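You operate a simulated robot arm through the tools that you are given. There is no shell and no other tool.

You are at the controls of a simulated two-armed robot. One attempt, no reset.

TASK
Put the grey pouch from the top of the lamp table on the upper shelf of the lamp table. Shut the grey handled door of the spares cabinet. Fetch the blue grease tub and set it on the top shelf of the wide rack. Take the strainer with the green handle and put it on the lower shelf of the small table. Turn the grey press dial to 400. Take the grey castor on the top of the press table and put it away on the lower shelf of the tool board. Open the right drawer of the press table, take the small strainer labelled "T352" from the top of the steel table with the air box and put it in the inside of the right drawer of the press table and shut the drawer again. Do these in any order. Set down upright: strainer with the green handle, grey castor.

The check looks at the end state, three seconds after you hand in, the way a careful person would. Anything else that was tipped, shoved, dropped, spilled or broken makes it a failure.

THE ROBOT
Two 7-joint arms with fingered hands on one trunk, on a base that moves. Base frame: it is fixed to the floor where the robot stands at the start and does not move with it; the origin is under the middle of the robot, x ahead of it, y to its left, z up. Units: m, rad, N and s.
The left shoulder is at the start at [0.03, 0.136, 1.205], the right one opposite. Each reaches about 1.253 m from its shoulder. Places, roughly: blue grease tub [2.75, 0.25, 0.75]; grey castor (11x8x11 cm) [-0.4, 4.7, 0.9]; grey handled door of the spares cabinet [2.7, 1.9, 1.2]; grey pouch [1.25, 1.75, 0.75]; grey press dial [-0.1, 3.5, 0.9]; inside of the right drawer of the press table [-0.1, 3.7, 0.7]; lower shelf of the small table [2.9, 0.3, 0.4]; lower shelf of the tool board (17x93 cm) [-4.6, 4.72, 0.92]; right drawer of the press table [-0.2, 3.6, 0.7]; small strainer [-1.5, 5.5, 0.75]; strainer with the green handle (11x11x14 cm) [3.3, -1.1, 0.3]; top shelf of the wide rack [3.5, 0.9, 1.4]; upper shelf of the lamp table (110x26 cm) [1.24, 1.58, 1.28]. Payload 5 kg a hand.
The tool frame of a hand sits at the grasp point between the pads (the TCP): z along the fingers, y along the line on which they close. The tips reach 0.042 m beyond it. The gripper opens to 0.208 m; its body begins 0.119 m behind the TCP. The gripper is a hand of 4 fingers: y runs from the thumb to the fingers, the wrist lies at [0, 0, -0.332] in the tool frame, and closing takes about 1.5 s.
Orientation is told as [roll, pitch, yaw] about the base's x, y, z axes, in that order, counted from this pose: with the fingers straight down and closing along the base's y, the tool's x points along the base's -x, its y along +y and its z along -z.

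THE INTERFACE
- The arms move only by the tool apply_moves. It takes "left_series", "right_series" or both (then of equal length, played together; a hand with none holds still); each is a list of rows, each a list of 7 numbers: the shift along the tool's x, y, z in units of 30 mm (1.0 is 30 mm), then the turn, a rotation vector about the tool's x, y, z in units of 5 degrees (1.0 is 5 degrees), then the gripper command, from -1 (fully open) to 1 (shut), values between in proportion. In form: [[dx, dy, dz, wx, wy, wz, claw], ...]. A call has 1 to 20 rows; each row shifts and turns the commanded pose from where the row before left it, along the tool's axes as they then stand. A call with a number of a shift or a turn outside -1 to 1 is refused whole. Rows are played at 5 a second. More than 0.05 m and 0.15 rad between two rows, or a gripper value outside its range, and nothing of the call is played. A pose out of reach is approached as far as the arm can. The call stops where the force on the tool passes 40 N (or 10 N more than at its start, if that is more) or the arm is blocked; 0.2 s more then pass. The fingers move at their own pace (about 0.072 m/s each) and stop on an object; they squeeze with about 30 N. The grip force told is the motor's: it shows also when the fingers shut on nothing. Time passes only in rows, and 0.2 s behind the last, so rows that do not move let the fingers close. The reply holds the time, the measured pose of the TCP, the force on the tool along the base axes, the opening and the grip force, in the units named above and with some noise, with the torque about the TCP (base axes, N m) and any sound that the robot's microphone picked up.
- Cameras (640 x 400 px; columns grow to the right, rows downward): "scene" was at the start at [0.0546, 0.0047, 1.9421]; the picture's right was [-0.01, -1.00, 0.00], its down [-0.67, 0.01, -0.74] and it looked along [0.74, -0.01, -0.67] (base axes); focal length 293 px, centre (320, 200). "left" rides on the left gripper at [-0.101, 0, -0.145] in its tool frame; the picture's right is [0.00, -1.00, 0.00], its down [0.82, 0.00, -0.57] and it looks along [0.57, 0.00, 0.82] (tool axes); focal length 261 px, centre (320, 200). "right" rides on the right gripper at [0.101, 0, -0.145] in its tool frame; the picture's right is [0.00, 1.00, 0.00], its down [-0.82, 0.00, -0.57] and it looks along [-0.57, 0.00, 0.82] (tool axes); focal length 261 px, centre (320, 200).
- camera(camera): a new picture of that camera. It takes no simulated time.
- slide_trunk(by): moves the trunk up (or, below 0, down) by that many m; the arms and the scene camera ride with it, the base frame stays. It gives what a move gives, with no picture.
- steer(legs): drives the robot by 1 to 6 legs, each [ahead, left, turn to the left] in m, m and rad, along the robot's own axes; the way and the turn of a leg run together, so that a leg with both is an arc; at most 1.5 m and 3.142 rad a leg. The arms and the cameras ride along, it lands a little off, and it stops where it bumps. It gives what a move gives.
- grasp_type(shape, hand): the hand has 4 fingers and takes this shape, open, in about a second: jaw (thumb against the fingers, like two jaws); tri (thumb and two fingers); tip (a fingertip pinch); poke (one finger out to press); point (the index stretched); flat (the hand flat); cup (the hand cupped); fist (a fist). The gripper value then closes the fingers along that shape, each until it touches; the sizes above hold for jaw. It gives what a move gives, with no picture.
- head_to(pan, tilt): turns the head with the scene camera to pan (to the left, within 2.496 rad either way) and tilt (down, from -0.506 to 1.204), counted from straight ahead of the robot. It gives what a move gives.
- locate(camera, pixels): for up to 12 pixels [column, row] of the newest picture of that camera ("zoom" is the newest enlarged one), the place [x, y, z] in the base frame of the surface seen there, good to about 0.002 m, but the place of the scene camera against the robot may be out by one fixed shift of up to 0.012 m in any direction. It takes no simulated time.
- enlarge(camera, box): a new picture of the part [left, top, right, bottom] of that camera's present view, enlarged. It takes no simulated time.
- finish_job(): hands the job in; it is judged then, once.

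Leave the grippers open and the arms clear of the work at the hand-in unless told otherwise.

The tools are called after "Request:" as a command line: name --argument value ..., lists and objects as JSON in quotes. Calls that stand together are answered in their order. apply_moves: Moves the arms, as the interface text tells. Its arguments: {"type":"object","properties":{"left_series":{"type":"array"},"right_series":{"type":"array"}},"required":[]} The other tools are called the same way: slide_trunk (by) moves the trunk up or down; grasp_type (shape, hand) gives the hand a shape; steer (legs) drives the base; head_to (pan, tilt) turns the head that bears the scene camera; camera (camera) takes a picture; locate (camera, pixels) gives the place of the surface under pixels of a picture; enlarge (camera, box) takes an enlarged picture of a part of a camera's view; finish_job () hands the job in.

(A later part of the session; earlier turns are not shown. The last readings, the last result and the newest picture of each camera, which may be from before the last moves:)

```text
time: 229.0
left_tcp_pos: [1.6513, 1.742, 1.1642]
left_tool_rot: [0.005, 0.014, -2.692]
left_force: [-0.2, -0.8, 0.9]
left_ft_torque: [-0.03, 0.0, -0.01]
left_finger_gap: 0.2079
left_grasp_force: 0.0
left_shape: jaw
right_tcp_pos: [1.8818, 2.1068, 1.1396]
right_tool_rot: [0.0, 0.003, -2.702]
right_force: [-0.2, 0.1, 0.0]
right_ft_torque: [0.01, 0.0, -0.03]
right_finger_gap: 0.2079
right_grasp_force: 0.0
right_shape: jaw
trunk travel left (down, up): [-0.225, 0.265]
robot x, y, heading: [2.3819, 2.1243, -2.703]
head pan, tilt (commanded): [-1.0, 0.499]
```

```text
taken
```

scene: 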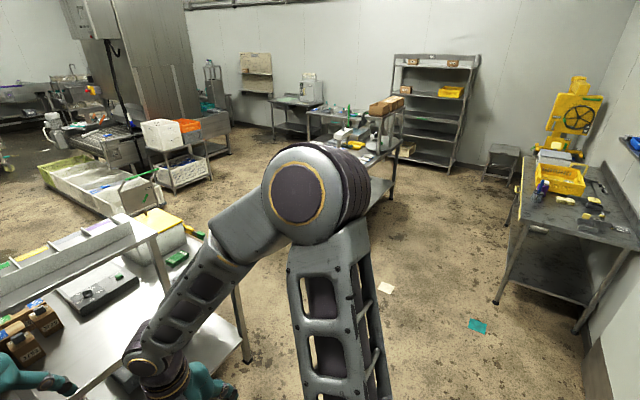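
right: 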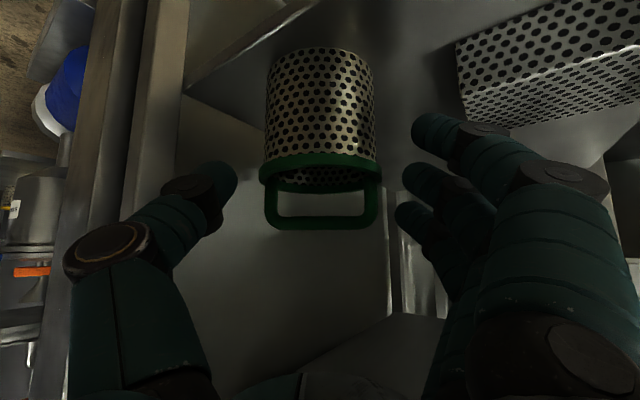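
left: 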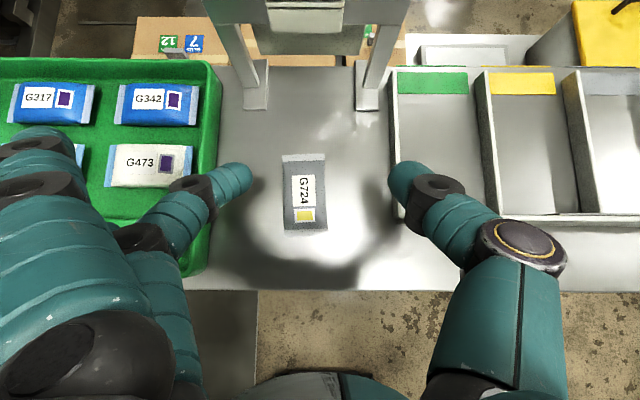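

The base bumped lightly behind (the cabinet's drawer handle, I think); I'll check that later. I move forward, turn and drive around the lamp table toward the press table.

Request:
steer --legs '[[0.35, 0, 0], [0, 0, -1.427]]'

Request:
head_to --pan -1.5 --tilt 0.5

Request:
camera --camera "scene"

Request:
head_to --pan 0.0 --tilt 0.5

Request:
camera --camera "scene"

```text
time: 230.8
left_tcp_pos: [1.4356, 1.6408, 1.1656]
left_tool_rot: [0.009, 0.038, -2.68]
left_force: [1.7, 2.6, 0.1]
left_ft_torque: [-0.19, 0.2, 0.05]
left_finger_gap: 0.208
left_grasp_force: 0.1
left_shape: jaw
right_tcp_pos: [1.6562, 1.9986, 1.1413]
right_tool_rot: [-0.002, 0.002, -2.702]
right_force: [2.0, 0.8, 1.0]
right_ft_torque: [-0.05, 0.15, 0.03]
right_finger_gap: 0.2078
right_grasp_force: 0.1
right_shape: jaw
trunk travel left (down, up): [-0.225, 0.265]
robot x, y, heading: [2.1551, 2.0151, -2.697]
head pan, tilt (commanded): [-1.0, 0.499]
stopped in leg 1: the force on the tool passed its limit at 156 N (the readings are from after the stop); the commanded pose is now the measured one
```

```text
time: 231.8
left_tcp_pos: [1.4343, 1.6399, 1.1645]
left_tool_rot: [0.011, 0.041, -2.679]
left_force: [8.8, 3.0, 0.2]
left_ft_torque: [-0.42, 0.81, 0.52]
left_finger_gap: 0.2079
left_grasp_force: 0.1
left_shape: jaw
right_tcp_pos: [1.6543, 1.9986, 1.1392]
right_tool_rot: [0.001, 0.003, -2.702]
right_force: [-0.6, -0.5, 0.1]
right_ft_torque: [-0.03, -0.02, 0.01]
right_finger_gap: 0.2078
right_grasp_force: 0.0
right_shape: jaw
trunk travel left (down, up): [-0.225, 0.265]
robot x, y, heading: [2.1517, 2.0177, -2.696]
head pan, tilt (commanded): [-1.499, 0.499]
```

```text
taken
```

scene: 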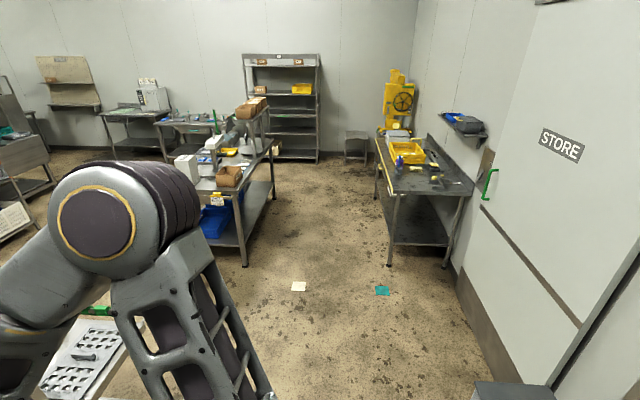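

```text
time: 233.3
left_tcp_pos: [1.4344, 1.6387, 1.1648]
left_tool_rot: [0.011, 0.04, -2.679]
left_force: [9.5, 4.1, -0.3]
left_ft_torque: [-0.4, 0.91, 0.58]
left_finger_gap: 0.2075
left_grasp_force: 0.1
left_shape: jaw
right_tcp_pos: [1.6547, 1.9984, 1.1407]
right_tool_rot: [0.001, 0.002, -2.703]
right_force: [-0.6, -0.6, 0.3]
right_ft_torque: [0.06, 0.03, -0.01]
right_finger_gap: 0.2077
right_grasp_force: 0.1
right_shape: jaw
trunk travel left (down, up): [-0.225, 0.265]
robot x, y, heading: [2.1569, 2.0133, -2.698]
head pan, tilt (commanded): [0.0, 0.499]
```

```text
taken
```

scene: 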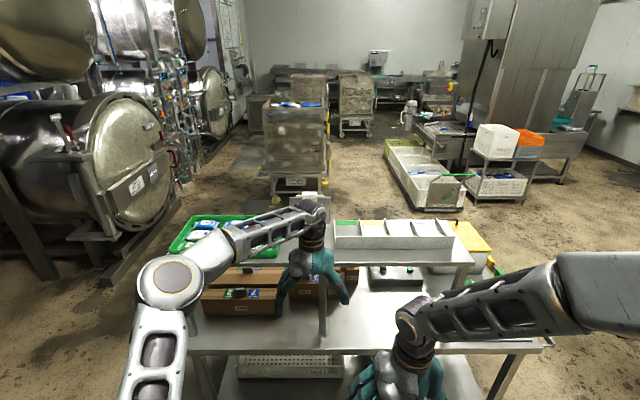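

The left hand touched the lamp table's shelf post (it stuck out further than I assumed). I back off 0.12 m at once and inspect the shelf.

Request:
steer --legs '[[-0.12, 0, 0]]'

Request:
apply_moves --left_series '[[0.9, 0, -0.2, 0, 0, 0, -1], [0.9, 0, -0.2, 0, 0, 0, -1], [0.9, 0, -0.2, 0, 0, 0, -1], [0.9, 0, -0.2, 0, 0, 0, -1], [0.9, 0, -0.2, 0, 0, 0, -1], [0.9, 0, -0.2, 0, 0, 0, -1], [0.9, 0, -0.2, 0, 0, 0, -1], [0.9, 0, -0.2, 0, 0, 0, -1]]'

Request:
head_to --pan 0.1 --tilt 0.6

Request:
camera --camera "scene"

Request:
enlarge --camera "scene" --box '[120, 120, 480, 340]'

```text
time: 234.6
left_tcp_pos: [1.543, 1.692, 1.1656]
left_tool_rot: [0.011, 0.039, -2.68]
left_force: [1.2, -0.1, 1.4]
left_ft_torque: [-0.02, 0.11, 0.0]
left_finger_gap: 0.2078
left_grasp_force: 0.0
left_shape: jaw
right_tcp_pos: [1.7645, 2.0496, 1.14]
right_tool_rot: [0.002, 0.001, -2.704]
right_force: [-0.4, -0.7, 0.3]
right_ft_torque: [-0.04, 0.12, 0.04]
right_finger_gap: 0.2079
right_grasp_force: 0.1
right_shape: jaw
trunk travel left (down, up): [-0.225, 0.265]
robot x, y, heading: [2.262, 2.0631, -2.696]
head pan, tilt (commanded): [0.0, 0.499]
```

```text
time: 236.4
left_tcp_pos: [1.7351, 1.7901, 1.2238]
left_tool_rot: [0.011, 0.039, -2.679]
left_force: [-0.1, -0.6, 0.2]
left_ft_torque: [-0.03, 0.04, 0.02]
left_finger_gap: 0.2078
left_grasp_force: 0.1
left_shape: jaw
right_tcp_pos: [1.764, 2.0511, 1.1401]
right_tool_rot: [0.0, 0.002, -2.7]
right_force: [1.0, -0.1, 0.8]
right_ft_torque: [-0.04, 0.09, -0.02]
right_finger_gap: 0.2079
right_grasp_force: 0.0
right_shape: jaw
trunk travel left (down, up): [-0.225, 0.265]
robot x, y, heading: [2.2623, 2.0658, -2.698]
head pan, tilt (commanded): [0.0, 0.499]
```

```text
time: 237.1
left_tcp_pos: [1.7341, 1.7878, 1.2215]
left_tool_rot: [0.011, 0.041, -2.679]
left_force: [-1.5, 0.8, -0.3]
left_ft_torque: [0.01, -0.06, -0.02]
left_finger_gap: 0.208
left_grasp_force: 0.1
left_shape: jaw
right_tcp_pos: [1.762, 2.0489, 1.1389]
right_tool_rot: [0.0, 0.003, -2.702]
right_force: [-0.3, 0.5, 0.9]
right_ft_torque: [0.01, -0.05, 0.07]
right_finger_gap: 0.2077
right_grasp_force: 0.1
right_shape: jaw
trunk travel left (down, up): [-0.225, 0.265]
robot x, y, heading: [2.2629, 2.0668, -2.696]
head pan, tilt (commanded): [0.099, 0.6]
```

```text
taken
```

scene: 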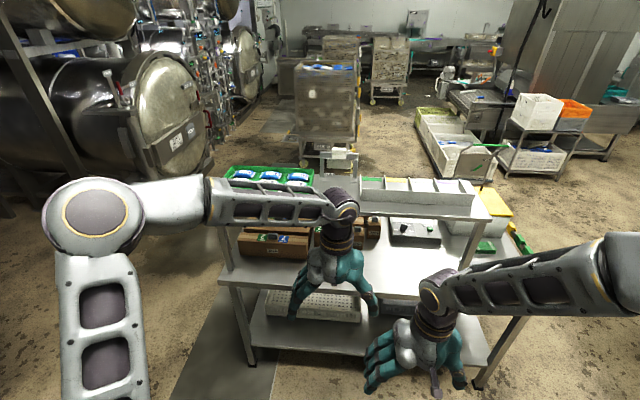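

```text
1.78 times, centred on (300, 230) of scene
```

zoom: 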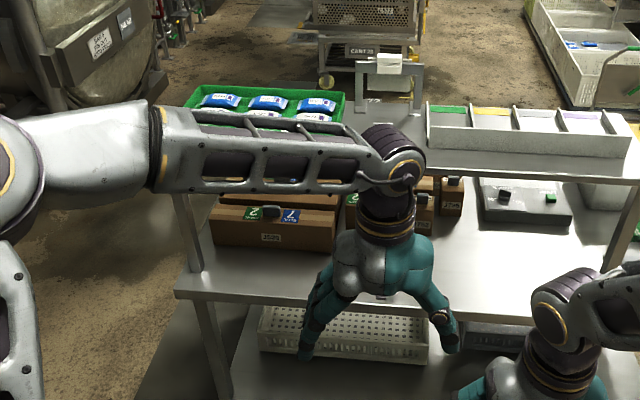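

I move forward 0.1 m, turn right toward the open floor, and then look back at the shelf from a better angle.

Request:
steer --legs '[[0.1, 0, 0], [0, 0, -1.427]]'

Request:
head_to --pan 1.3 --tilt 0.6

Request:
camera --camera "scene"

Request:
enlarge --camera "scene" --box '[200, 100, 520, 300]'

```text
time: 241.7
left_tcp_pos: [1.8195, 2.5049, 1.2217]
left_tool_rot: [0.009, 0.039, 2.185]
left_force: [-0.2, 0.3, -0.4]
left_ft_torque: [-0.02, 0.0, -0.01]
left_finger_gap: 0.2079
left_grasp_force: 0.0
left_shape: jaw
right_tcp_pos: [2.0802, 2.5155, 1.1401]
right_tool_rot: [0.0, 0.004, 2.163]
right_force: [0.0, -1.0, -0.4]
right_ft_torque: [-0.03, 0.0, 0.01]
right_finger_gap: 0.2076
right_grasp_force: 0.0
right_shape: jaw
trunk travel left (down, up): [-0.225, 0.265]
robot x, y, heading: [2.1713, 2.0231, 2.171]
head pan, tilt (commanded): [0.099, 0.6]
```

```text
time: 243.1
left_tcp_pos: [1.8186, 2.5052, 1.2211]
left_tool_rot: [0.01, 0.04, 2.185]
left_force: [-0.7, 0.0, 0.6]
left_ft_torque: [0.03, 0.03, 0.01]
left_finger_gap: 0.2079
left_grasp_force: 0.0
left_shape: jaw
right_tcp_pos: [2.0801, 2.5143, 1.1401]
right_tool_rot: [0.0, 0.004, 2.161]
right_force: [0.0, 0.4, -0.4]
right_ft_torque: [0.02, 0.02, -0.05]
right_finger_gap: 0.2079
right_grasp_force: 0.1
right_shape: jaw
trunk travel left (down, up): [-0.225, 0.265]
robot x, y, heading: [2.1698, 2.025, 2.164]
head pan, tilt (commanded): [1.3, 0.6]
```

```text
taken
```

scene: 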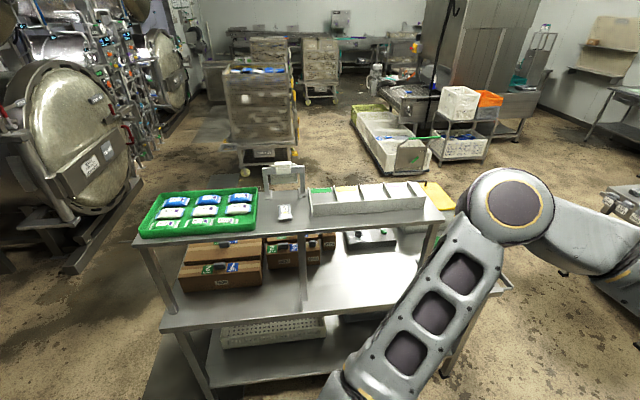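

```text
2.00 times, centred on (360, 200) of scene
```

zoom: 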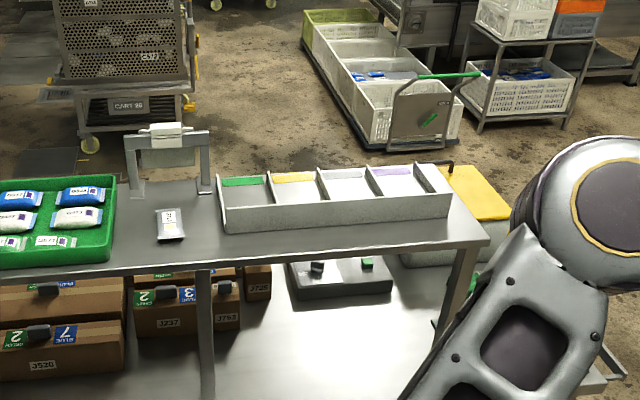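

All items on the shelf stand as before, with the pouch in place. I check that the table hasn't shifted by locating its post and pouch.

Request:
locate --camera "zoom" --pixels '[[203, 330], [170, 225], [460, 300], [300, 245], [110, 250], [225, 220], [445, 205]]'

Request:
head_to --pan -1.6 --tilt 0.5

Request:
camera --camera "scene"

Request:
head_to --pan 0.2 --tilt 0.5

Request:
camera --camera "scene"

```text
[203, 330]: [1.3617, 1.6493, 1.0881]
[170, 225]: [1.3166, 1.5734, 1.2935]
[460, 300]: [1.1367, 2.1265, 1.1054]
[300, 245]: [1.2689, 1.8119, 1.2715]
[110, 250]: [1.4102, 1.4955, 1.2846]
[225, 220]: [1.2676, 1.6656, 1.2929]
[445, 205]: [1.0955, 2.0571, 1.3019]
```

```text
time: 245.6
left_tcp_pos: [1.8188, 2.5045, 1.2215]
left_tool_rot: [0.011, 0.039, 2.183]
left_force: [0.0, 0.5, -1.1]
left_ft_torque: [-0.01, 0.02, 0.02]
left_finger_gap: 0.2078
left_grasp_force: 0.0
left_shape: jaw
right_tcp_pos: [2.0817, 2.5157, 1.1396]
right_tool_rot: [0.0, 0.002, 2.162]
right_force: [-1.0, -0.5, -0.4]
right_ft_torque: [0.03, 0.0, 0.02]
right_finger_gap: 0.2079
right_grasp_force: 0.1
right_shape: jaw
trunk travel left (down, up): [-0.225, 0.265]
robot x, y, heading: [2.1744, 2.0263, 2.165]
head pan, tilt (commanded): [-1.6, 0.499]
```

```text
taken
```

scene: 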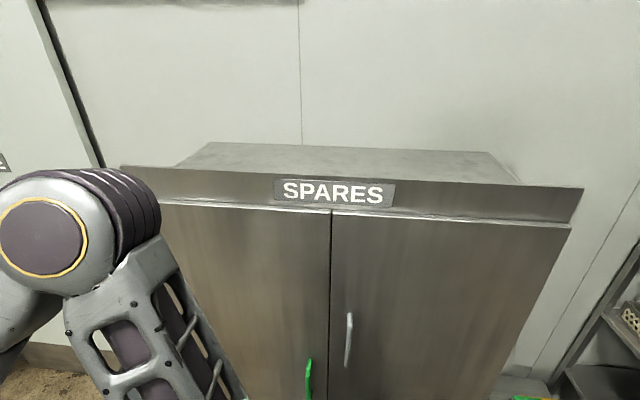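

```text
time: 247.4
left_tcp_pos: [1.8192, 2.5048, 1.2215]
left_tool_rot: [0.009, 0.04, 2.186]
left_force: [0.5, 0.2, 1.2]
left_ft_torque: [-0.04, -0.03, 0.01]
left_finger_gap: 0.2078
left_grasp_force: 0.1
left_shape: jaw
right_tcp_pos: [2.082, 2.5158, 1.1394]
right_tool_rot: [0.0, 0.004, 2.162]
right_force: [-0.5, 0.6, 0.3]
right_ft_torque: [0.07, -0.02, 0.03]
right_finger_gap: 0.2075
right_grasp_force: 0.0
right_shape: jaw
trunk travel left (down, up): [-0.225, 0.265]
robot x, y, heading: [2.1739, 2.024, 2.17]
head pan, tilt (commanded): [0.201, 0.499]
```

```text
taken
```

scene: 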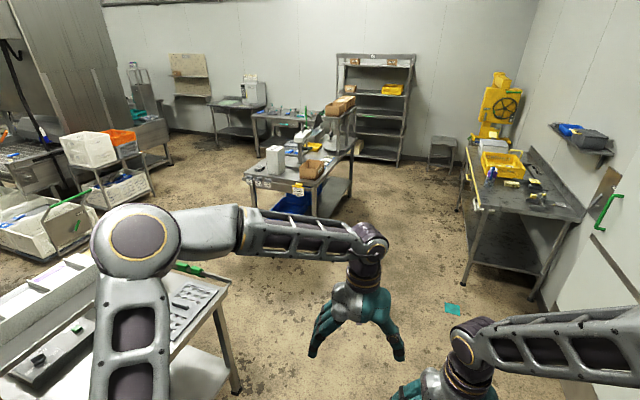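

Cabinet and lamp table are fine. Now I enlarge the press table ahead at (300,175).

Request:
enlarge --camera "scene" --box '[200, 70, 380, 230]'

Request:
locate --camera "scene" --pixels '[[250, 185], [322, 190], [347, 155], [270, 160], [298, 190], [320, 168], [345, 105], [277, 152], [355, 205], [240, 215], [230, 100], [300, 115]]'

```text
2.50 times, centred on (290, 150) of scene
```

zoom: 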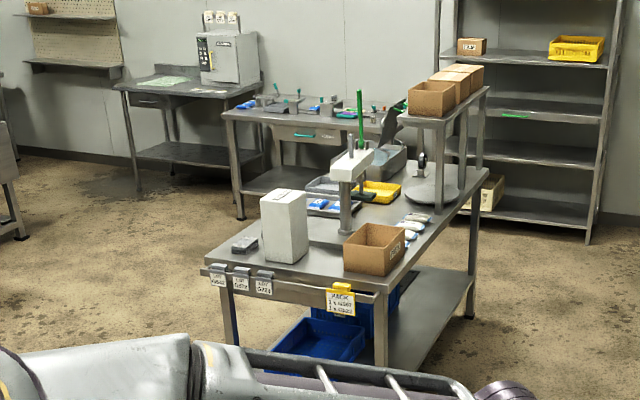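

```text
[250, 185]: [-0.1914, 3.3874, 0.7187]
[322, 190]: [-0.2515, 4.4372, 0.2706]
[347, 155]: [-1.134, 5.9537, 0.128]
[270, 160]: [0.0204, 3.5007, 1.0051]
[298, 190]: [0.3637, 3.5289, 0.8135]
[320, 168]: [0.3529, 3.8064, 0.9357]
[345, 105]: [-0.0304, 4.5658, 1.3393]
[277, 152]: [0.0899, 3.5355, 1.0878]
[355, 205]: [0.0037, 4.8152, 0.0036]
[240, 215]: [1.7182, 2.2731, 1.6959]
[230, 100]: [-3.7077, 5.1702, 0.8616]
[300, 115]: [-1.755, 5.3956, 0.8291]
```

The press table is aligned with the same axes; its front (drawers, dial) faces −u. I drive around: first toward (u 2.5, l 2.42).

Request:
steer --legs '[[1.0, 0.06, 0], [0.55, 0.03, 0]]'

Request:
head_to --pan 0.8 --tilt 0.5

Request:
camera --camera "scene"

```text
time: 255.4
left_tcp_pos: [0.8462, 3.7197, 1.2216]
left_tool_rot: [0.011, 0.04, 2.209]
left_force: [-0.1, 0.3, 0.0]
left_ft_torque: [-0.05, -0.09, 0.02]
left_finger_gap: 0.2079
left_grasp_force: 0.0
left_shape: jaw
right_tcp_pos: [1.1084, 3.7369, 1.14]
right_tool_rot: [0.0, 0.002, 2.188]
right_force: [-0.7, -0.8, -0.3]
right_ft_torque: [-0.07, -0.06, 0.01]
right_finger_gap: 0.2079
right_grasp_force: 0.0
right_shape: jaw
trunk travel left (down, up): [-0.225, 0.265]
robot x, y, heading: [1.2129, 3.2483, 2.186]
head pan, tilt (commanded): [0.201, 0.499]
```

```text
time: 256.4
left_tcp_pos: [0.8468, 3.7189, 1.221]
left_tool_rot: [0.009, 0.04, 2.21]
left_force: [0.6, 0.0, 0.2]
left_ft_torque: [-0.02, 0.0, 0.0]
left_finger_gap: 0.2079
left_grasp_force: 0.1
left_shape: jaw
right_tcp_pos: [1.1085, 3.7375, 1.1391]
right_tool_rot: [-0.001, 0.004, 2.187]
right_force: [-0.4, -0.5, 0.5]
right_ft_torque: [-0.03, -0.01, -0.02]
right_finger_gap: 0.2075
right_grasp_force: 0.1
right_shape: jaw
trunk travel left (down, up): [-0.225, 0.265]
robot x, y, heading: [1.2122, 3.2499, 2.191]
head pan, tilt (commanded): [0.799, 0.499]
```

```text
taken
```

scene: 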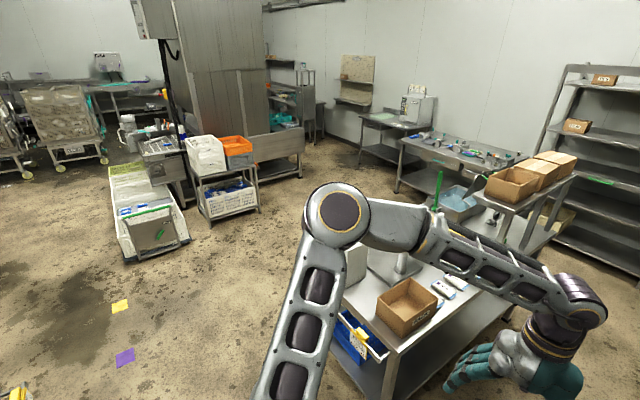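

I turn clockwise to heading 0.443 (away from the table), then drive backward along −u past the table's end.

Request:
steer --legs '[[0, 0, -1.748], [-1.0, 0, 0], [-0.95, 0, 0]]'

Request:
head_to --pan 0.6 --tilt 0.5

Request:
camera --camera "scene"

```text
time: 270.4
left_tcp_pos: [-0.0428, 2.7102, 1.2222]
left_tool_rot: [0.011, 0.038, 0.422]
left_force: [-0.3, 0.6, 0.0]
left_ft_torque: [0.04, -0.04, 0.0]
left_finger_gap: 0.2078
left_grasp_force: 0.0
left_shape: jaw
right_tcp_pos: [-0.0816, 2.449, 1.1395]
right_tool_rot: [0.0, 0.002, 0.397]
right_force: [0.1, 0.1, -0.4]
right_ft_torque: [-0.01, -0.02, 0.02]
right_finger_gap: 0.2075
right_grasp_force: 0.0
right_shape: jaw
trunk travel left (down, up): [-0.225, 0.265]
robot x, y, heading: [-0.5795, 2.4516, 0.402]
head pan, tilt (commanded): [0.799, 0.499]
```

```text
time: 271.2
left_tcp_pos: [-0.0402, 2.7101, 1.2226]
left_tool_rot: [0.011, 0.041, 0.421]
left_force: [-0.9, 0.1, 0.4]
left_ft_torque: [0.0, -0.02, -0.01]
left_finger_gap: 0.208
left_grasp_force: 0.0
left_shape: jaw
right_tcp_pos: [-0.0815, 2.4513, 1.1399]
right_tool_rot: [0.0, 0.003, 0.399]
right_force: [0.5, -0.1, 0.5]
right_ft_torque: [0.0, 0.0, -0.04]
right_finger_gap: 0.2076
right_grasp_force: 0.1
right_shape: jaw
trunk travel left (down, up): [-0.225, 0.265]
robot x, y, heading: [-0.5829, 2.4524, 0.404]
head pan, tilt (commanded): [0.6, 0.499]
```

```text
taken
```

scene: 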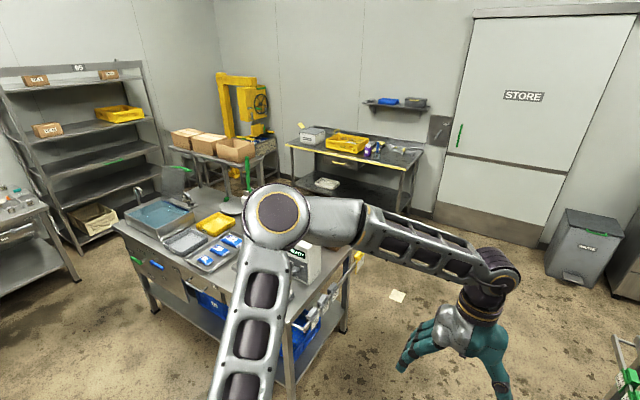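

I correct the heading, back 0.2 m and sidestep left to stand in front of the press table's drawers.

Request:
steer --legs '[[-0.2, 0, 0.04], [0, 0.8, 0]]'

Request:
head_to --pan 0.1 --tilt 0.7

Request:
camera --camera "scene"

```text
time: 276.7
left_tcp_pos: [-0.5814, 3.3713, 1.2226]
left_tool_rot: [0.009, 0.04, 0.463]
left_force: [-0.3, 1.2, -0.2]
left_ft_torque: [-0.05, -0.04, 0.03]
left_finger_gap: 0.2079
left_grasp_force: 0.1
left_shape: jaw
right_tcp_pos: [-0.6117, 3.1112, 1.1401]
right_tool_rot: [0.001, 0.004, 0.439]
right_force: [-0.3, -0.5, -0.7]
right_ft_torque: [-0.02, 0.02, -0.01]
right_finger_gap: 0.2078
right_grasp_force: 0.1
right_shape: jaw
trunk travel left (down, up): [-0.225, 0.265]
robot x, y, heading: [-1.1128, 3.095, 0.444]
head pan, tilt (commanded): [0.6, 0.499]
```

```text
time: 277.6
left_tcp_pos: [-0.582, 3.3704, 1.221]
left_tool_rot: [0.01, 0.041, 0.463]
left_force: [-0.5, -1.2, 0.6]
left_ft_torque: [0.01, -0.04, -0.04]
left_finger_gap: 0.2081
left_grasp_force: 0.0
left_shape: jaw
right_tcp_pos: [-0.61, 3.1109, 1.1395]
right_tool_rot: [0.0, 0.003, 0.439]
right_force: [-0.7, 0.4, -0.5]
right_ft_torque: [-0.01, -0.01, -0.03]
right_finger_gap: 0.2076
right_grasp_force: 0.1
right_shape: jaw
trunk travel left (down, up): [-0.225, 0.265]
robot x, y, heading: [-1.1128, 3.0913, 0.446]
head pan, tilt (commanded): [0.099, 0.7]
```

```text
taken
```

scene: 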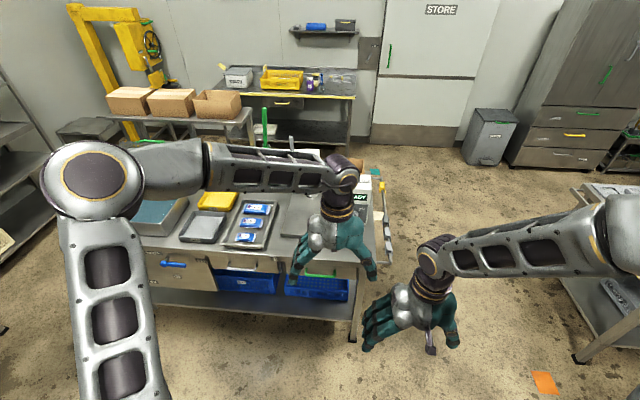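

I enlarge the table front and top.

Request:
enlarge --camera "scene" --box '[120, 140, 400, 340]'

Request:
camera --camera "left"

```text
2.00 times, centred on (260, 240) of scene
```

zoom: 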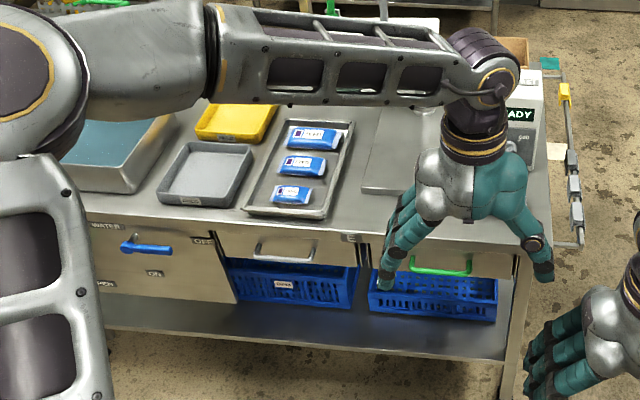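

```text
taken
```

left: 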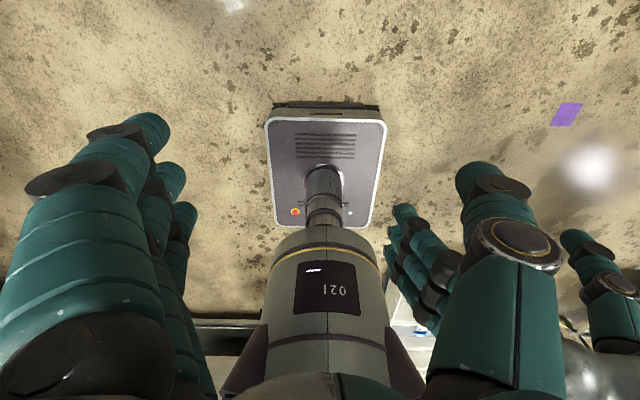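

I move the left hand out of the view (25 cm left).

Request:
apply_moves --left_series '[[0.4, 0.9, 0, 0, 0, 0, -1], [0.4, 0.9, 0, 0, 0, 0, -1], [0.4, 0.9, 0, 0, 0, 0, -1], [0.4, 0.9, 0, 0, 0, 0, -1], [0.4, 0.9, 0, 0, 0, 0, -1], [0.4, 0.9, 0, 0, 0, 0, -1], [0.4, 0.9, 0, 0, 0, 0, -1], [0.4, 0.9, 0, 0, 0, 0, -1], [0.4, 0.9, 0, 0, 0, 0, -1]]'

Request:
head_to --pan 0.05 --tilt 0.65

Request:
camera --camera "scene"

Request:
enlarge --camera "scene" --box '[200, 140, 440, 330]'

```text
time: 279.6
left_tcp_pos: [-0.7882, 3.54, 1.2297]
left_tool_rot: [0.009, 0.038, 0.461]
left_force: [-1.4, -0.1, 0.5]
left_ft_torque: [0.0, -0.08, 0.02]
left_finger_gap: 0.2079
left_grasp_force: 0.0
left_shape: jaw
right_tcp_pos: [-0.6113, 3.1092, 1.1395]
right_tool_rot: [-0.002, 0.001, 0.441]
right_force: [-0.4, 1.0, -0.2]
right_ft_torque: [0.0, -0.05, 0.0]
right_finger_gap: 0.2077
right_grasp_force: 0.0
right_shape: jaw
trunk travel left (down, up): [-0.225, 0.265]
robot x, y, heading: [-1.1068, 3.0954, 0.442]
head pan, tilt (commanded): [0.099, 0.7]
```

```text
time: 280.2
left_tcp_pos: [-0.7868, 3.5403, 1.2279]
left_tool_rot: [0.01, 0.04, 0.463]
left_force: [-0.1, -0.6, -0.8]
left_ft_torque: [-0.01, 0.02, 0.0]
left_finger_gap: 0.2079
left_grasp_force: 0.0
left_shape: jaw
right_tcp_pos: [-0.6109, 3.1112, 1.1392]
right_tool_rot: [0.0, 0.003, 0.44]
right_force: [0.5, 0.4, 0.2]
right_ft_torque: [0.01, 0.02, 0.0]
right_finger_gap: 0.2078
right_grasp_force: 0.0
right_shape: jaw
trunk travel left (down, up): [-0.225, 0.265]
robot x, y, heading: [-1.1113, 3.0923, 0.445]
head pan, tilt (commanded): [0.051, 0.649]
```

```text
taken
```

scene: 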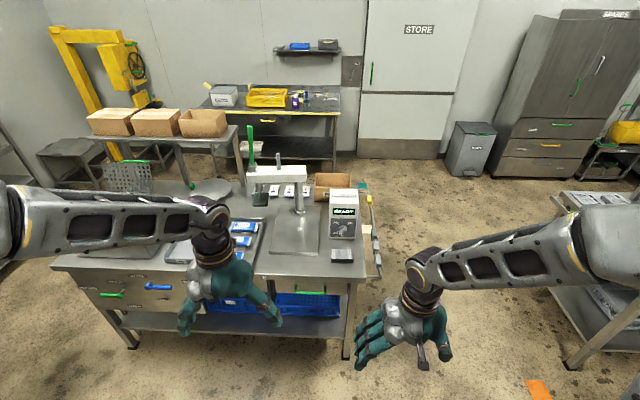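

```text
2.11 times, centred on (320, 235) of scene
```

zoom: 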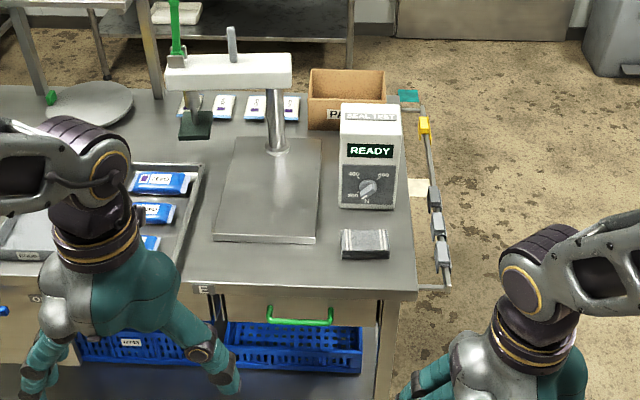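

The press box with READY display and a dial is at scene (342,225). I enlarge the dial.

Request:
enlarge --camera "scene" --box '[320, 180, 370, 265]'

Request:
locate --camera "zoom" --pixels '[[320, 100], [320, 200], [260, 250], [400, 250], [320, 250], [320, 320], [330, 270]]'

```text
4.71 times, centred on (345, 222) of scene
```

zoom: 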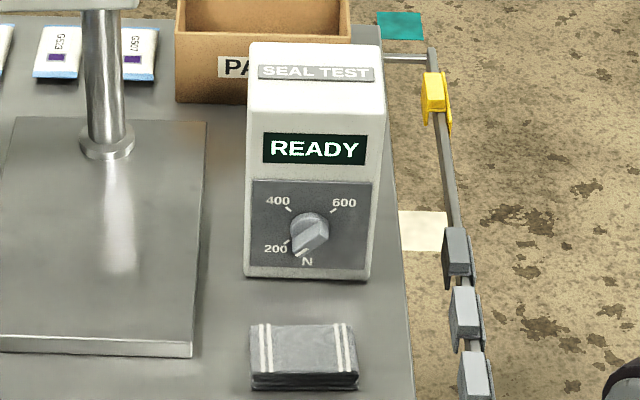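

```text
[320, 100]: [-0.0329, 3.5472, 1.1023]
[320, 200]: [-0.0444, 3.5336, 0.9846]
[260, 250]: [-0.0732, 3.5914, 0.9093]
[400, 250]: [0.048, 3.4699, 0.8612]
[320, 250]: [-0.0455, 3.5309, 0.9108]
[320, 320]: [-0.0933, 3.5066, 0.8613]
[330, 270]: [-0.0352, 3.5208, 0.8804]
```

The dial face is vertical at u≈1.473, l≈3.225, z≈0.945; marks 200 (left), 400 (upper left), 600 (upper right). I drive 0.33 m closer for a better look.

Request:
steer --legs '[[0.33, 0, 0]]'

Request:
head_to --pan -0.05 --tilt 0.8

Request:
camera --camera "scene"

Request:
enlarge --camera "scene" --box '[320, 130, 380, 230]'

```text
time: 282.4
left_tcp_pos: [-0.4869, 3.6812, 1.2273]
left_tool_rot: [0.01, 0.04, 0.458]
left_force: [0.2, -1.0, -1.1]
left_ft_torque: [-0.04, 0.1, -0.02]
left_finger_gap: 0.2078
left_grasp_force: 0.0
left_shape: jaw
right_tcp_pos: [-0.3122, 3.2503, 1.1382]
right_tool_rot: [0.0, 0.003, 0.437]
right_force: [0.0, -0.8, -0.9]
right_ft_torque: [-0.02, 0.06, -0.05]
right_finger_gap: 0.2078
right_grasp_force: 0.1
right_shape: jaw
trunk travel left (down, up): [-0.225, 0.265]
robot x, y, heading: [-0.8136, 3.2353, 0.444]
head pan, tilt (commanded): [0.051, 0.649]
```

```text
time: 283.1
left_tcp_pos: [-0.4875, 3.6809, 1.2296]
left_tool_rot: [0.009, 0.04, 0.459]
left_force: [-0.5, 1.1, -0.3]
left_ft_torque: [-0.02, 0.0, 0.0]
left_finger_gap: 0.2082
left_grasp_force: 0.1
left_shape: jaw
right_tcp_pos: [-0.3135, 3.2497, 1.141]
right_tool_rot: [-0.001, 0.003, 0.435]
right_force: [-0.8, 0.6, 0.2]
right_ft_torque: [0.0, -0.02, 0.02]
right_finger_gap: 0.2076
right_grasp_force: 0.0
right_shape: jaw
trunk travel left (down, up): [-0.225, 0.265]
robot x, y, heading: [-0.8085, 3.2322, 0.436]
head pan, tilt (commanded): [-0.051, 0.799]
```

```text
taken
```

scene: 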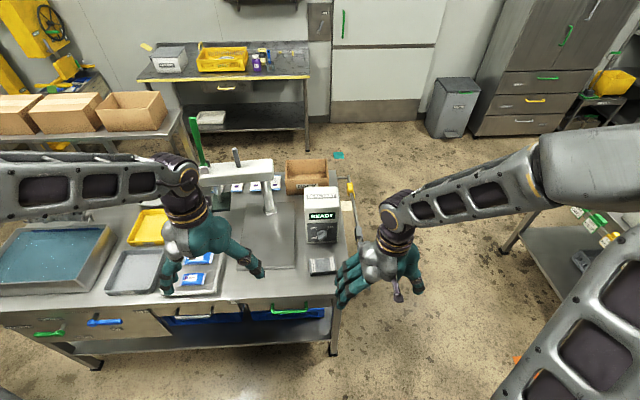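

```text
4.00 times, centred on (350, 180) of scene
```

zoom: 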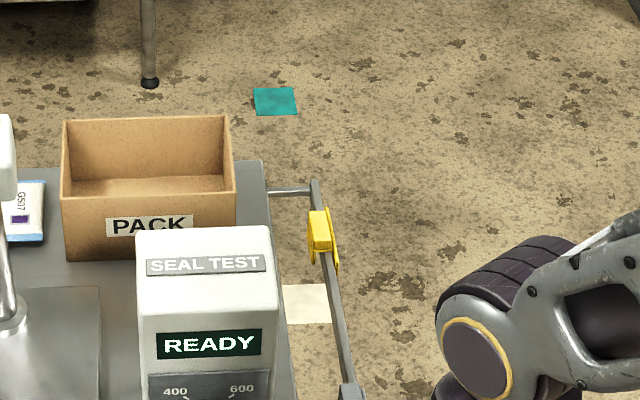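

Request:
enlarge --camera "scene" --box '[290, 205, 350, 285]'

Request:
locate --camera "zoom" --pixels '[[320, 170], [320, 190], [330, 180], [300, 200], [340, 165], [320, 290], [280, 330], [360, 320], [290, 400], [440, 100]]'

```text
5.00 times, centred on (320, 245) of scene
```

zoom: 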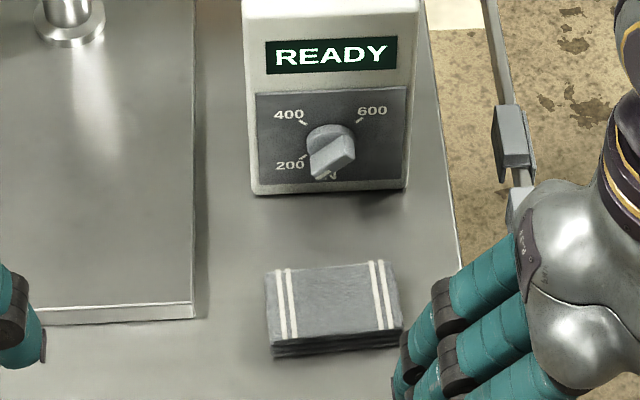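

```text
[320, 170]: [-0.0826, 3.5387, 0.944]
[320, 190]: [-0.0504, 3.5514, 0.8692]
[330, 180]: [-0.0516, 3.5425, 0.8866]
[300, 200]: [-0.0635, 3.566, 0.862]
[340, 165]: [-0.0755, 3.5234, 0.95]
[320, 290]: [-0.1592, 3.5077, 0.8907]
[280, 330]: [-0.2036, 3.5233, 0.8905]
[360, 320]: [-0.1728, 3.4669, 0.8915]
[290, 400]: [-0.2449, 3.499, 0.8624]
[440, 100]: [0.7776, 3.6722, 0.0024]
```

Knob bar centre ≈ u 1.442, l 3.224, z 0.947; a folded towel lies in front (top z 0.891), so I'll come in tilted 30° below horizontal with the right hand. I back 0.2 m for arm room and bring the right hand to a viewing pose in front of the dial.

Request:
steer --legs '[[-0.2, 0, 0]]'

Request:
apply_moves --right_series '[[-0.905, 0.476, 0.19, 0, 0, 0, -1], [-0.905, 0.476, 0.19, 0, 0, 0, -1], [-0.905, 0.476, 0.19, 0, 0, 0, -1], [-0.905, 0.476, 0.19, 0, 0, 0, -1], [-0.905, 0.476, 0.19, 0, 0, 0, -1], [-0.905, 0.476, 0.19, 0, 0, 0, -1], [-0.905, 0.476, 0.19, 0, 0, 0, -1], [-0.528, 0.158, 0.222, 0, -1, 0, -1], [-0.507, 0.158, 0.267, 0, -1, 0, -1], [-0.481, 0.158, 0.31, 0, -1, 0, -1], [-0.453, 0.158, 0.351, 0, -1, 0, -1], [-0.42, 0.158, 0.389, 0, -1, 0, -1], [-0.385, 0.158, 0.424, 0, -1, 0, -1], [-0.346, 0.158, 0.456, 0, -1, 0, -1], [-0.305, 0.158, 0.485, 0, -1, 0, -1], [-0.262, 0.158, 0.509, 0, -1, 0, -1], [-0.216, 0.158, 0.53, 0, -1, 0, -1], [-0.169, 0.158, 0.547, 0, -1, 0, -1], [-0.121, 0.158, 0.56, 0, -1, 0, -1]]'

Request:
camera --camera "right"

Request:
camera --camera "scene"

```text
time: 284.7
left_tcp_pos: [-0.671, 3.5922, 1.2288]
left_tool_rot: [0.012, 0.037, 0.456]
left_force: [-0.2, -0.5, 0.3]
left_ft_torque: [0.04, -0.06, 0.0]
left_finger_gap: 0.2081
left_grasp_force: 0.0
left_shape: jaw
right_tcp_pos: [-0.4971, 3.1612, 1.1403]
right_tool_rot: [0.001, 0.003, 0.433]
right_force: [-0.1, 0.0, 0.3]
right_ft_torque: [0.1, -0.11, 0.0]
right_finger_gap: 0.2077
right_grasp_force: 0.0
right_shape: jaw
trunk travel left (down, up): [-0.225, 0.265]
robot x, y, heading: [-0.9987, 3.1489, 0.439]
head pan, tilt (commanded): [-0.051, 0.799]
```

```text
time: 288.7
left_tcp_pos: [-0.6706, 3.5943, 1.228]
left_tool_rot: [0.009, 0.04, 0.456]
left_force: [0.1, 0.3, -0.3]
left_ft_torque: [-0.06, -0.01, 0.02]
left_finger_gap: 0.2079
left_grasp_force: 0.2
left_shape: jaw
right_tcp_pos: [-0.2172, 3.4641, 1.0193]
right_tool_rot: [-0.004, -1.044, 0.437]
right_force: [0.2, 0.8, 0.1]
right_ft_torque: [-0.02, 0.04, -0.07]
right_finger_gap: 0.2078
right_grasp_force: 0.1
right_shape: jaw
trunk travel left (down, up): [-0.225, 0.265]
robot x, y, heading: [-0.9965, 3.1473, 0.435]
head pan, tilt (commanded): [-0.051, 0.799]
```

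```text
taken
```

right: 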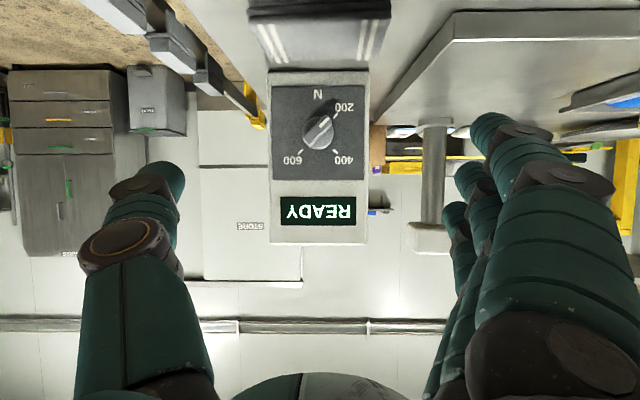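

```text
taken
```

scene: 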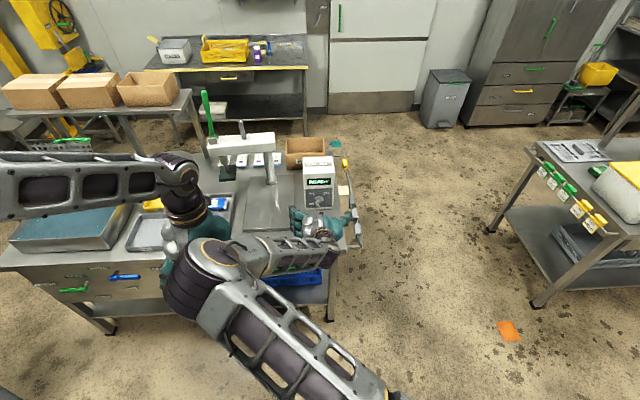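

The right camera shows the dial upside down; its pointer is at 200. I enlarge it.

Request:
enlarge --camera "right" --box '[265, 70, 375, 190]'

Request:
locate --camera "zoom" --pixels '[[320, 205], [290, 235], [350, 165], [320, 180], [300, 215], [345, 180], [240, 130], [400, 270], [240, 270], [400, 100]]'

```text
3.33 times, centred on (320, 130) of right
```

zoom: 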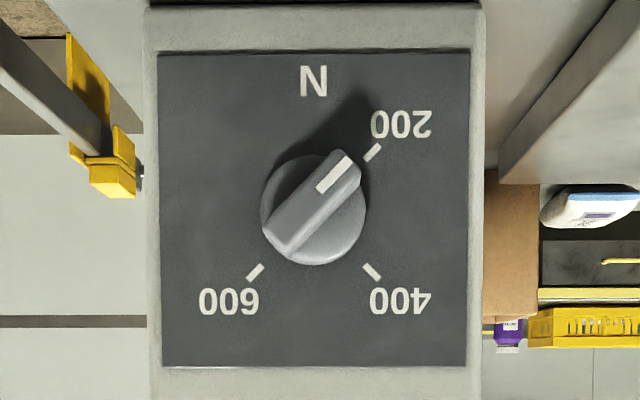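

```text
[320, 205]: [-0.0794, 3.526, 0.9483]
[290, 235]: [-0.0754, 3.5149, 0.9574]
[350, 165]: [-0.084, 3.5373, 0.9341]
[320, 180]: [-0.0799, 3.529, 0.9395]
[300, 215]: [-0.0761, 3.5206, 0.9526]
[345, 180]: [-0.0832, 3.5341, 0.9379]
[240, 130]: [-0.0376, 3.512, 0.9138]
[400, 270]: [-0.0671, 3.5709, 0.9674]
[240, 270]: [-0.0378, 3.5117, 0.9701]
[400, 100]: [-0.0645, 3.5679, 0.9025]
```

The dial must turn 90° clockwise (200 → 400). The hand has little room to pinch-turn above the table, so I'll push the knob bar's tail end with one finger from the top toward the right. I change the right hand to the poke shape and look.

Request:
grasp_type --hand "right" --shape "poke"

Request:
camera --camera "right"

Request:
enlarge --camera "scene" --box '[240, 150, 370, 290]'

```text
time: 289.6
left_tcp_pos: [-0.6701, 3.5922, 1.2286]
left_tool_rot: [0.01, 0.04, 0.455]
left_force: [-0.3, -0.2, -0.2]
left_ft_torque: [0.0, -0.03, -0.02]
left_finger_gap: 0.2077
left_grasp_force: 0.1
left_shape: jaw
right_tcp_pos: [-0.2161, 3.4645, 1.0176]
right_tool_rot: [-0.001, -1.045, 0.433]
right_force: [-0.2, -0.2, 0.0]
right_ft_torque: [0.0, 0.02, -0.02]
right_finger_gap: 0.0
right_grasp_force: 0.0
right_shape: poke
trunk travel left (down, up): [-0.225, 0.265]
robot x, y, heading: [-0.9931, 3.1483, 0.433]
head pan, tilt (commanded): [-0.051, 0.799]
```

```text
taken
```

right: 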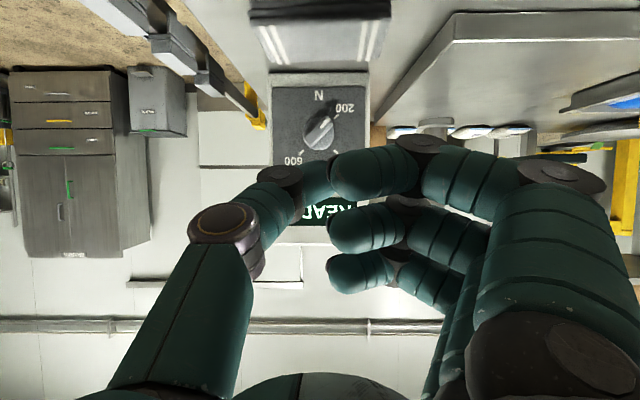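

```text
2.86 times, centred on (305, 220) of scene
```

zoom: 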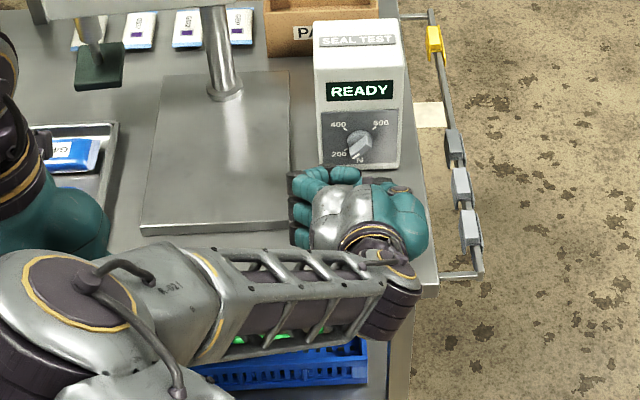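

Poke doesn't leave a clearly stretched finger; I try "point".

Request:
grasp_type --hand "right" --shape "point"

Request:
camera --camera "right"

Request:
enlarge --camera "scene" --box '[240, 150, 370, 290]'

```text
time: 290.5
left_tcp_pos: [-0.6699, 3.5932, 1.2297]
left_tool_rot: [0.009, 0.041, 0.454]
left_force: [-0.5, -0.3, 0.4]
left_ft_torque: [0.0, 0.02, 0.02]
left_finger_gap: 0.2076
left_grasp_force: 0.1
left_shape: jaw
right_tcp_pos: [-0.2171, 3.4643, 1.0196]
right_tool_rot: [-0.001, -1.044, 0.434]
right_force: [0.2, -0.2, -0.4]
right_ft_torque: [-0.02, -0.02, -0.02]
right_finger_gap: 0.2017
right_grasp_force: 0.1
right_shape: point
trunk travel left (down, up): [-0.225, 0.265]
robot x, y, heading: [-0.9946, 3.1504, 0.434]
head pan, tilt (commanded): [-0.051, 0.799]
```

```text
taken
```

right: 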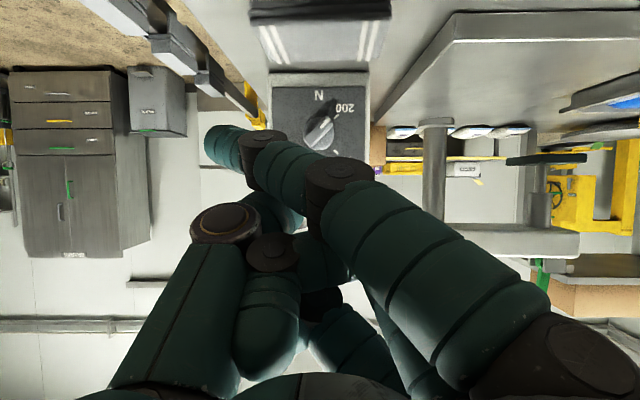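

```text
2.86 times, centred on (305, 220) of scene
```

zoom: 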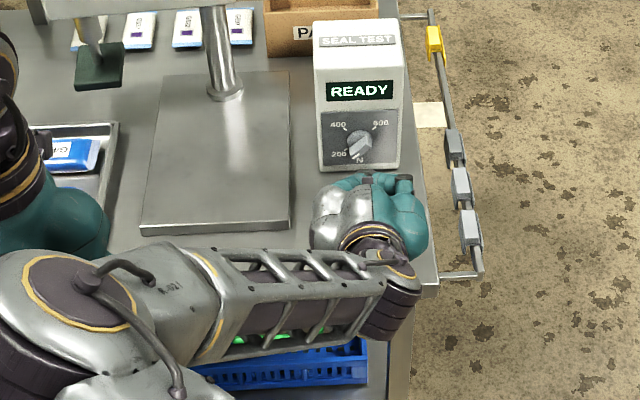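

The index is stretched toward the thumb side. I locate its tip.

Request:
locate --camera "right" --pixels '[[215, 138], [210, 150], [240, 155], [255, 145], [285, 175], [335, 180], [430, 260], [230, 128]]'

```text
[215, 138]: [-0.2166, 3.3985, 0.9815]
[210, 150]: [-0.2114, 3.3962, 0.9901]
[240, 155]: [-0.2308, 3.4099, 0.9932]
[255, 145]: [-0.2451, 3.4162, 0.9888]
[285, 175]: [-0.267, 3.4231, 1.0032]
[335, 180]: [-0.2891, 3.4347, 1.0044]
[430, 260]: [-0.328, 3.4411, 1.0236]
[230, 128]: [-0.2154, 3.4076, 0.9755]
```

The index tip is 6.3 cm right, 3.5 cm below and 1.8 cm behind the TCP, pointing ~50° right. I yaw the hand 45° left so the index points straight at the dial, then bring its tip 5 cm in front of and above the knob.

Request:
apply_moves --right_series '[[0, 0, 0, -0.866, 0, -0.5, -1], [0, 0, 0, -0.866, 0, -0.5, -1], [0, 0, 0, -0.866, 0, -0.5, -1], [0, 0, 0, -0.866, 0, -0.5, -1], [0, 0, 0, -0.866, 0, -0.5, -1], [0, 0, 0, -0.866, 0, -0.5, -1], [0, 0, 0, -0.866, 0, -0.5, -1], [0, 0, 0, -0.866, 0, -0.5, -1], [0, 0, 0, -0.866, 0, -0.5, -1]]'

Request:
camera --camera "right"

Request:
locate --camera "right" --pixels '[[215, 138], [255, 145], [300, 120], [240, 60], [260, 100]]'

Request:
camera --camera "scene"

```text
time: 292.5
left_tcp_pos: [-0.6695, 3.5923, 1.2291]
left_tool_rot: [0.011, 0.039, 0.454]
left_force: [0.1, -0.9, -0.1]
left_ft_torque: [0.07, 0.05, 0.01]
left_finger_gap: 0.208
left_grasp_force: 0.1
left_shape: jaw
right_tcp_pos: [-0.218, 3.4617, 1.0195]
right_tool_rot: [0.005, -1.045, 1.216]
right_force: [-0.1, 0.6, -1.0]
right_ft_torque: [0.03, -0.04, -0.07]
right_finger_gap: 0.2015
right_grasp_force: 0.1
right_shape: point
trunk travel left (down, up): [-0.225, 0.265]
robot x, y, heading: [-0.9999, 3.1472, 0.438]
head pan, tilt (commanded): [-0.051, 0.799]
```

```text
taken
```

right: 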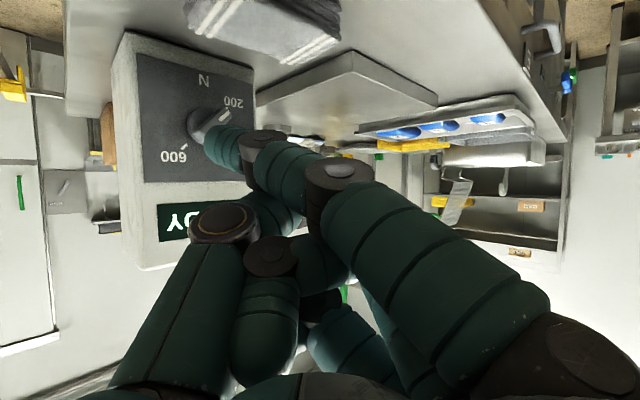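

```text
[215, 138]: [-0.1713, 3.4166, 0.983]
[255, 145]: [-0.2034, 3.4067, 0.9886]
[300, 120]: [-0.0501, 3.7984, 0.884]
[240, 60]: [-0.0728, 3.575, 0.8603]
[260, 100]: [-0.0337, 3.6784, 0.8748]
```

```text
taken
```

scene: 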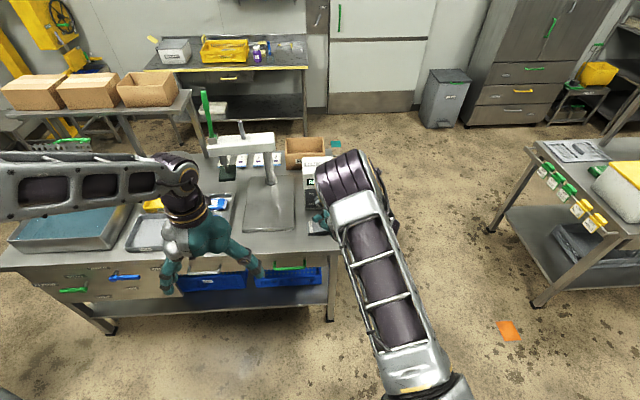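

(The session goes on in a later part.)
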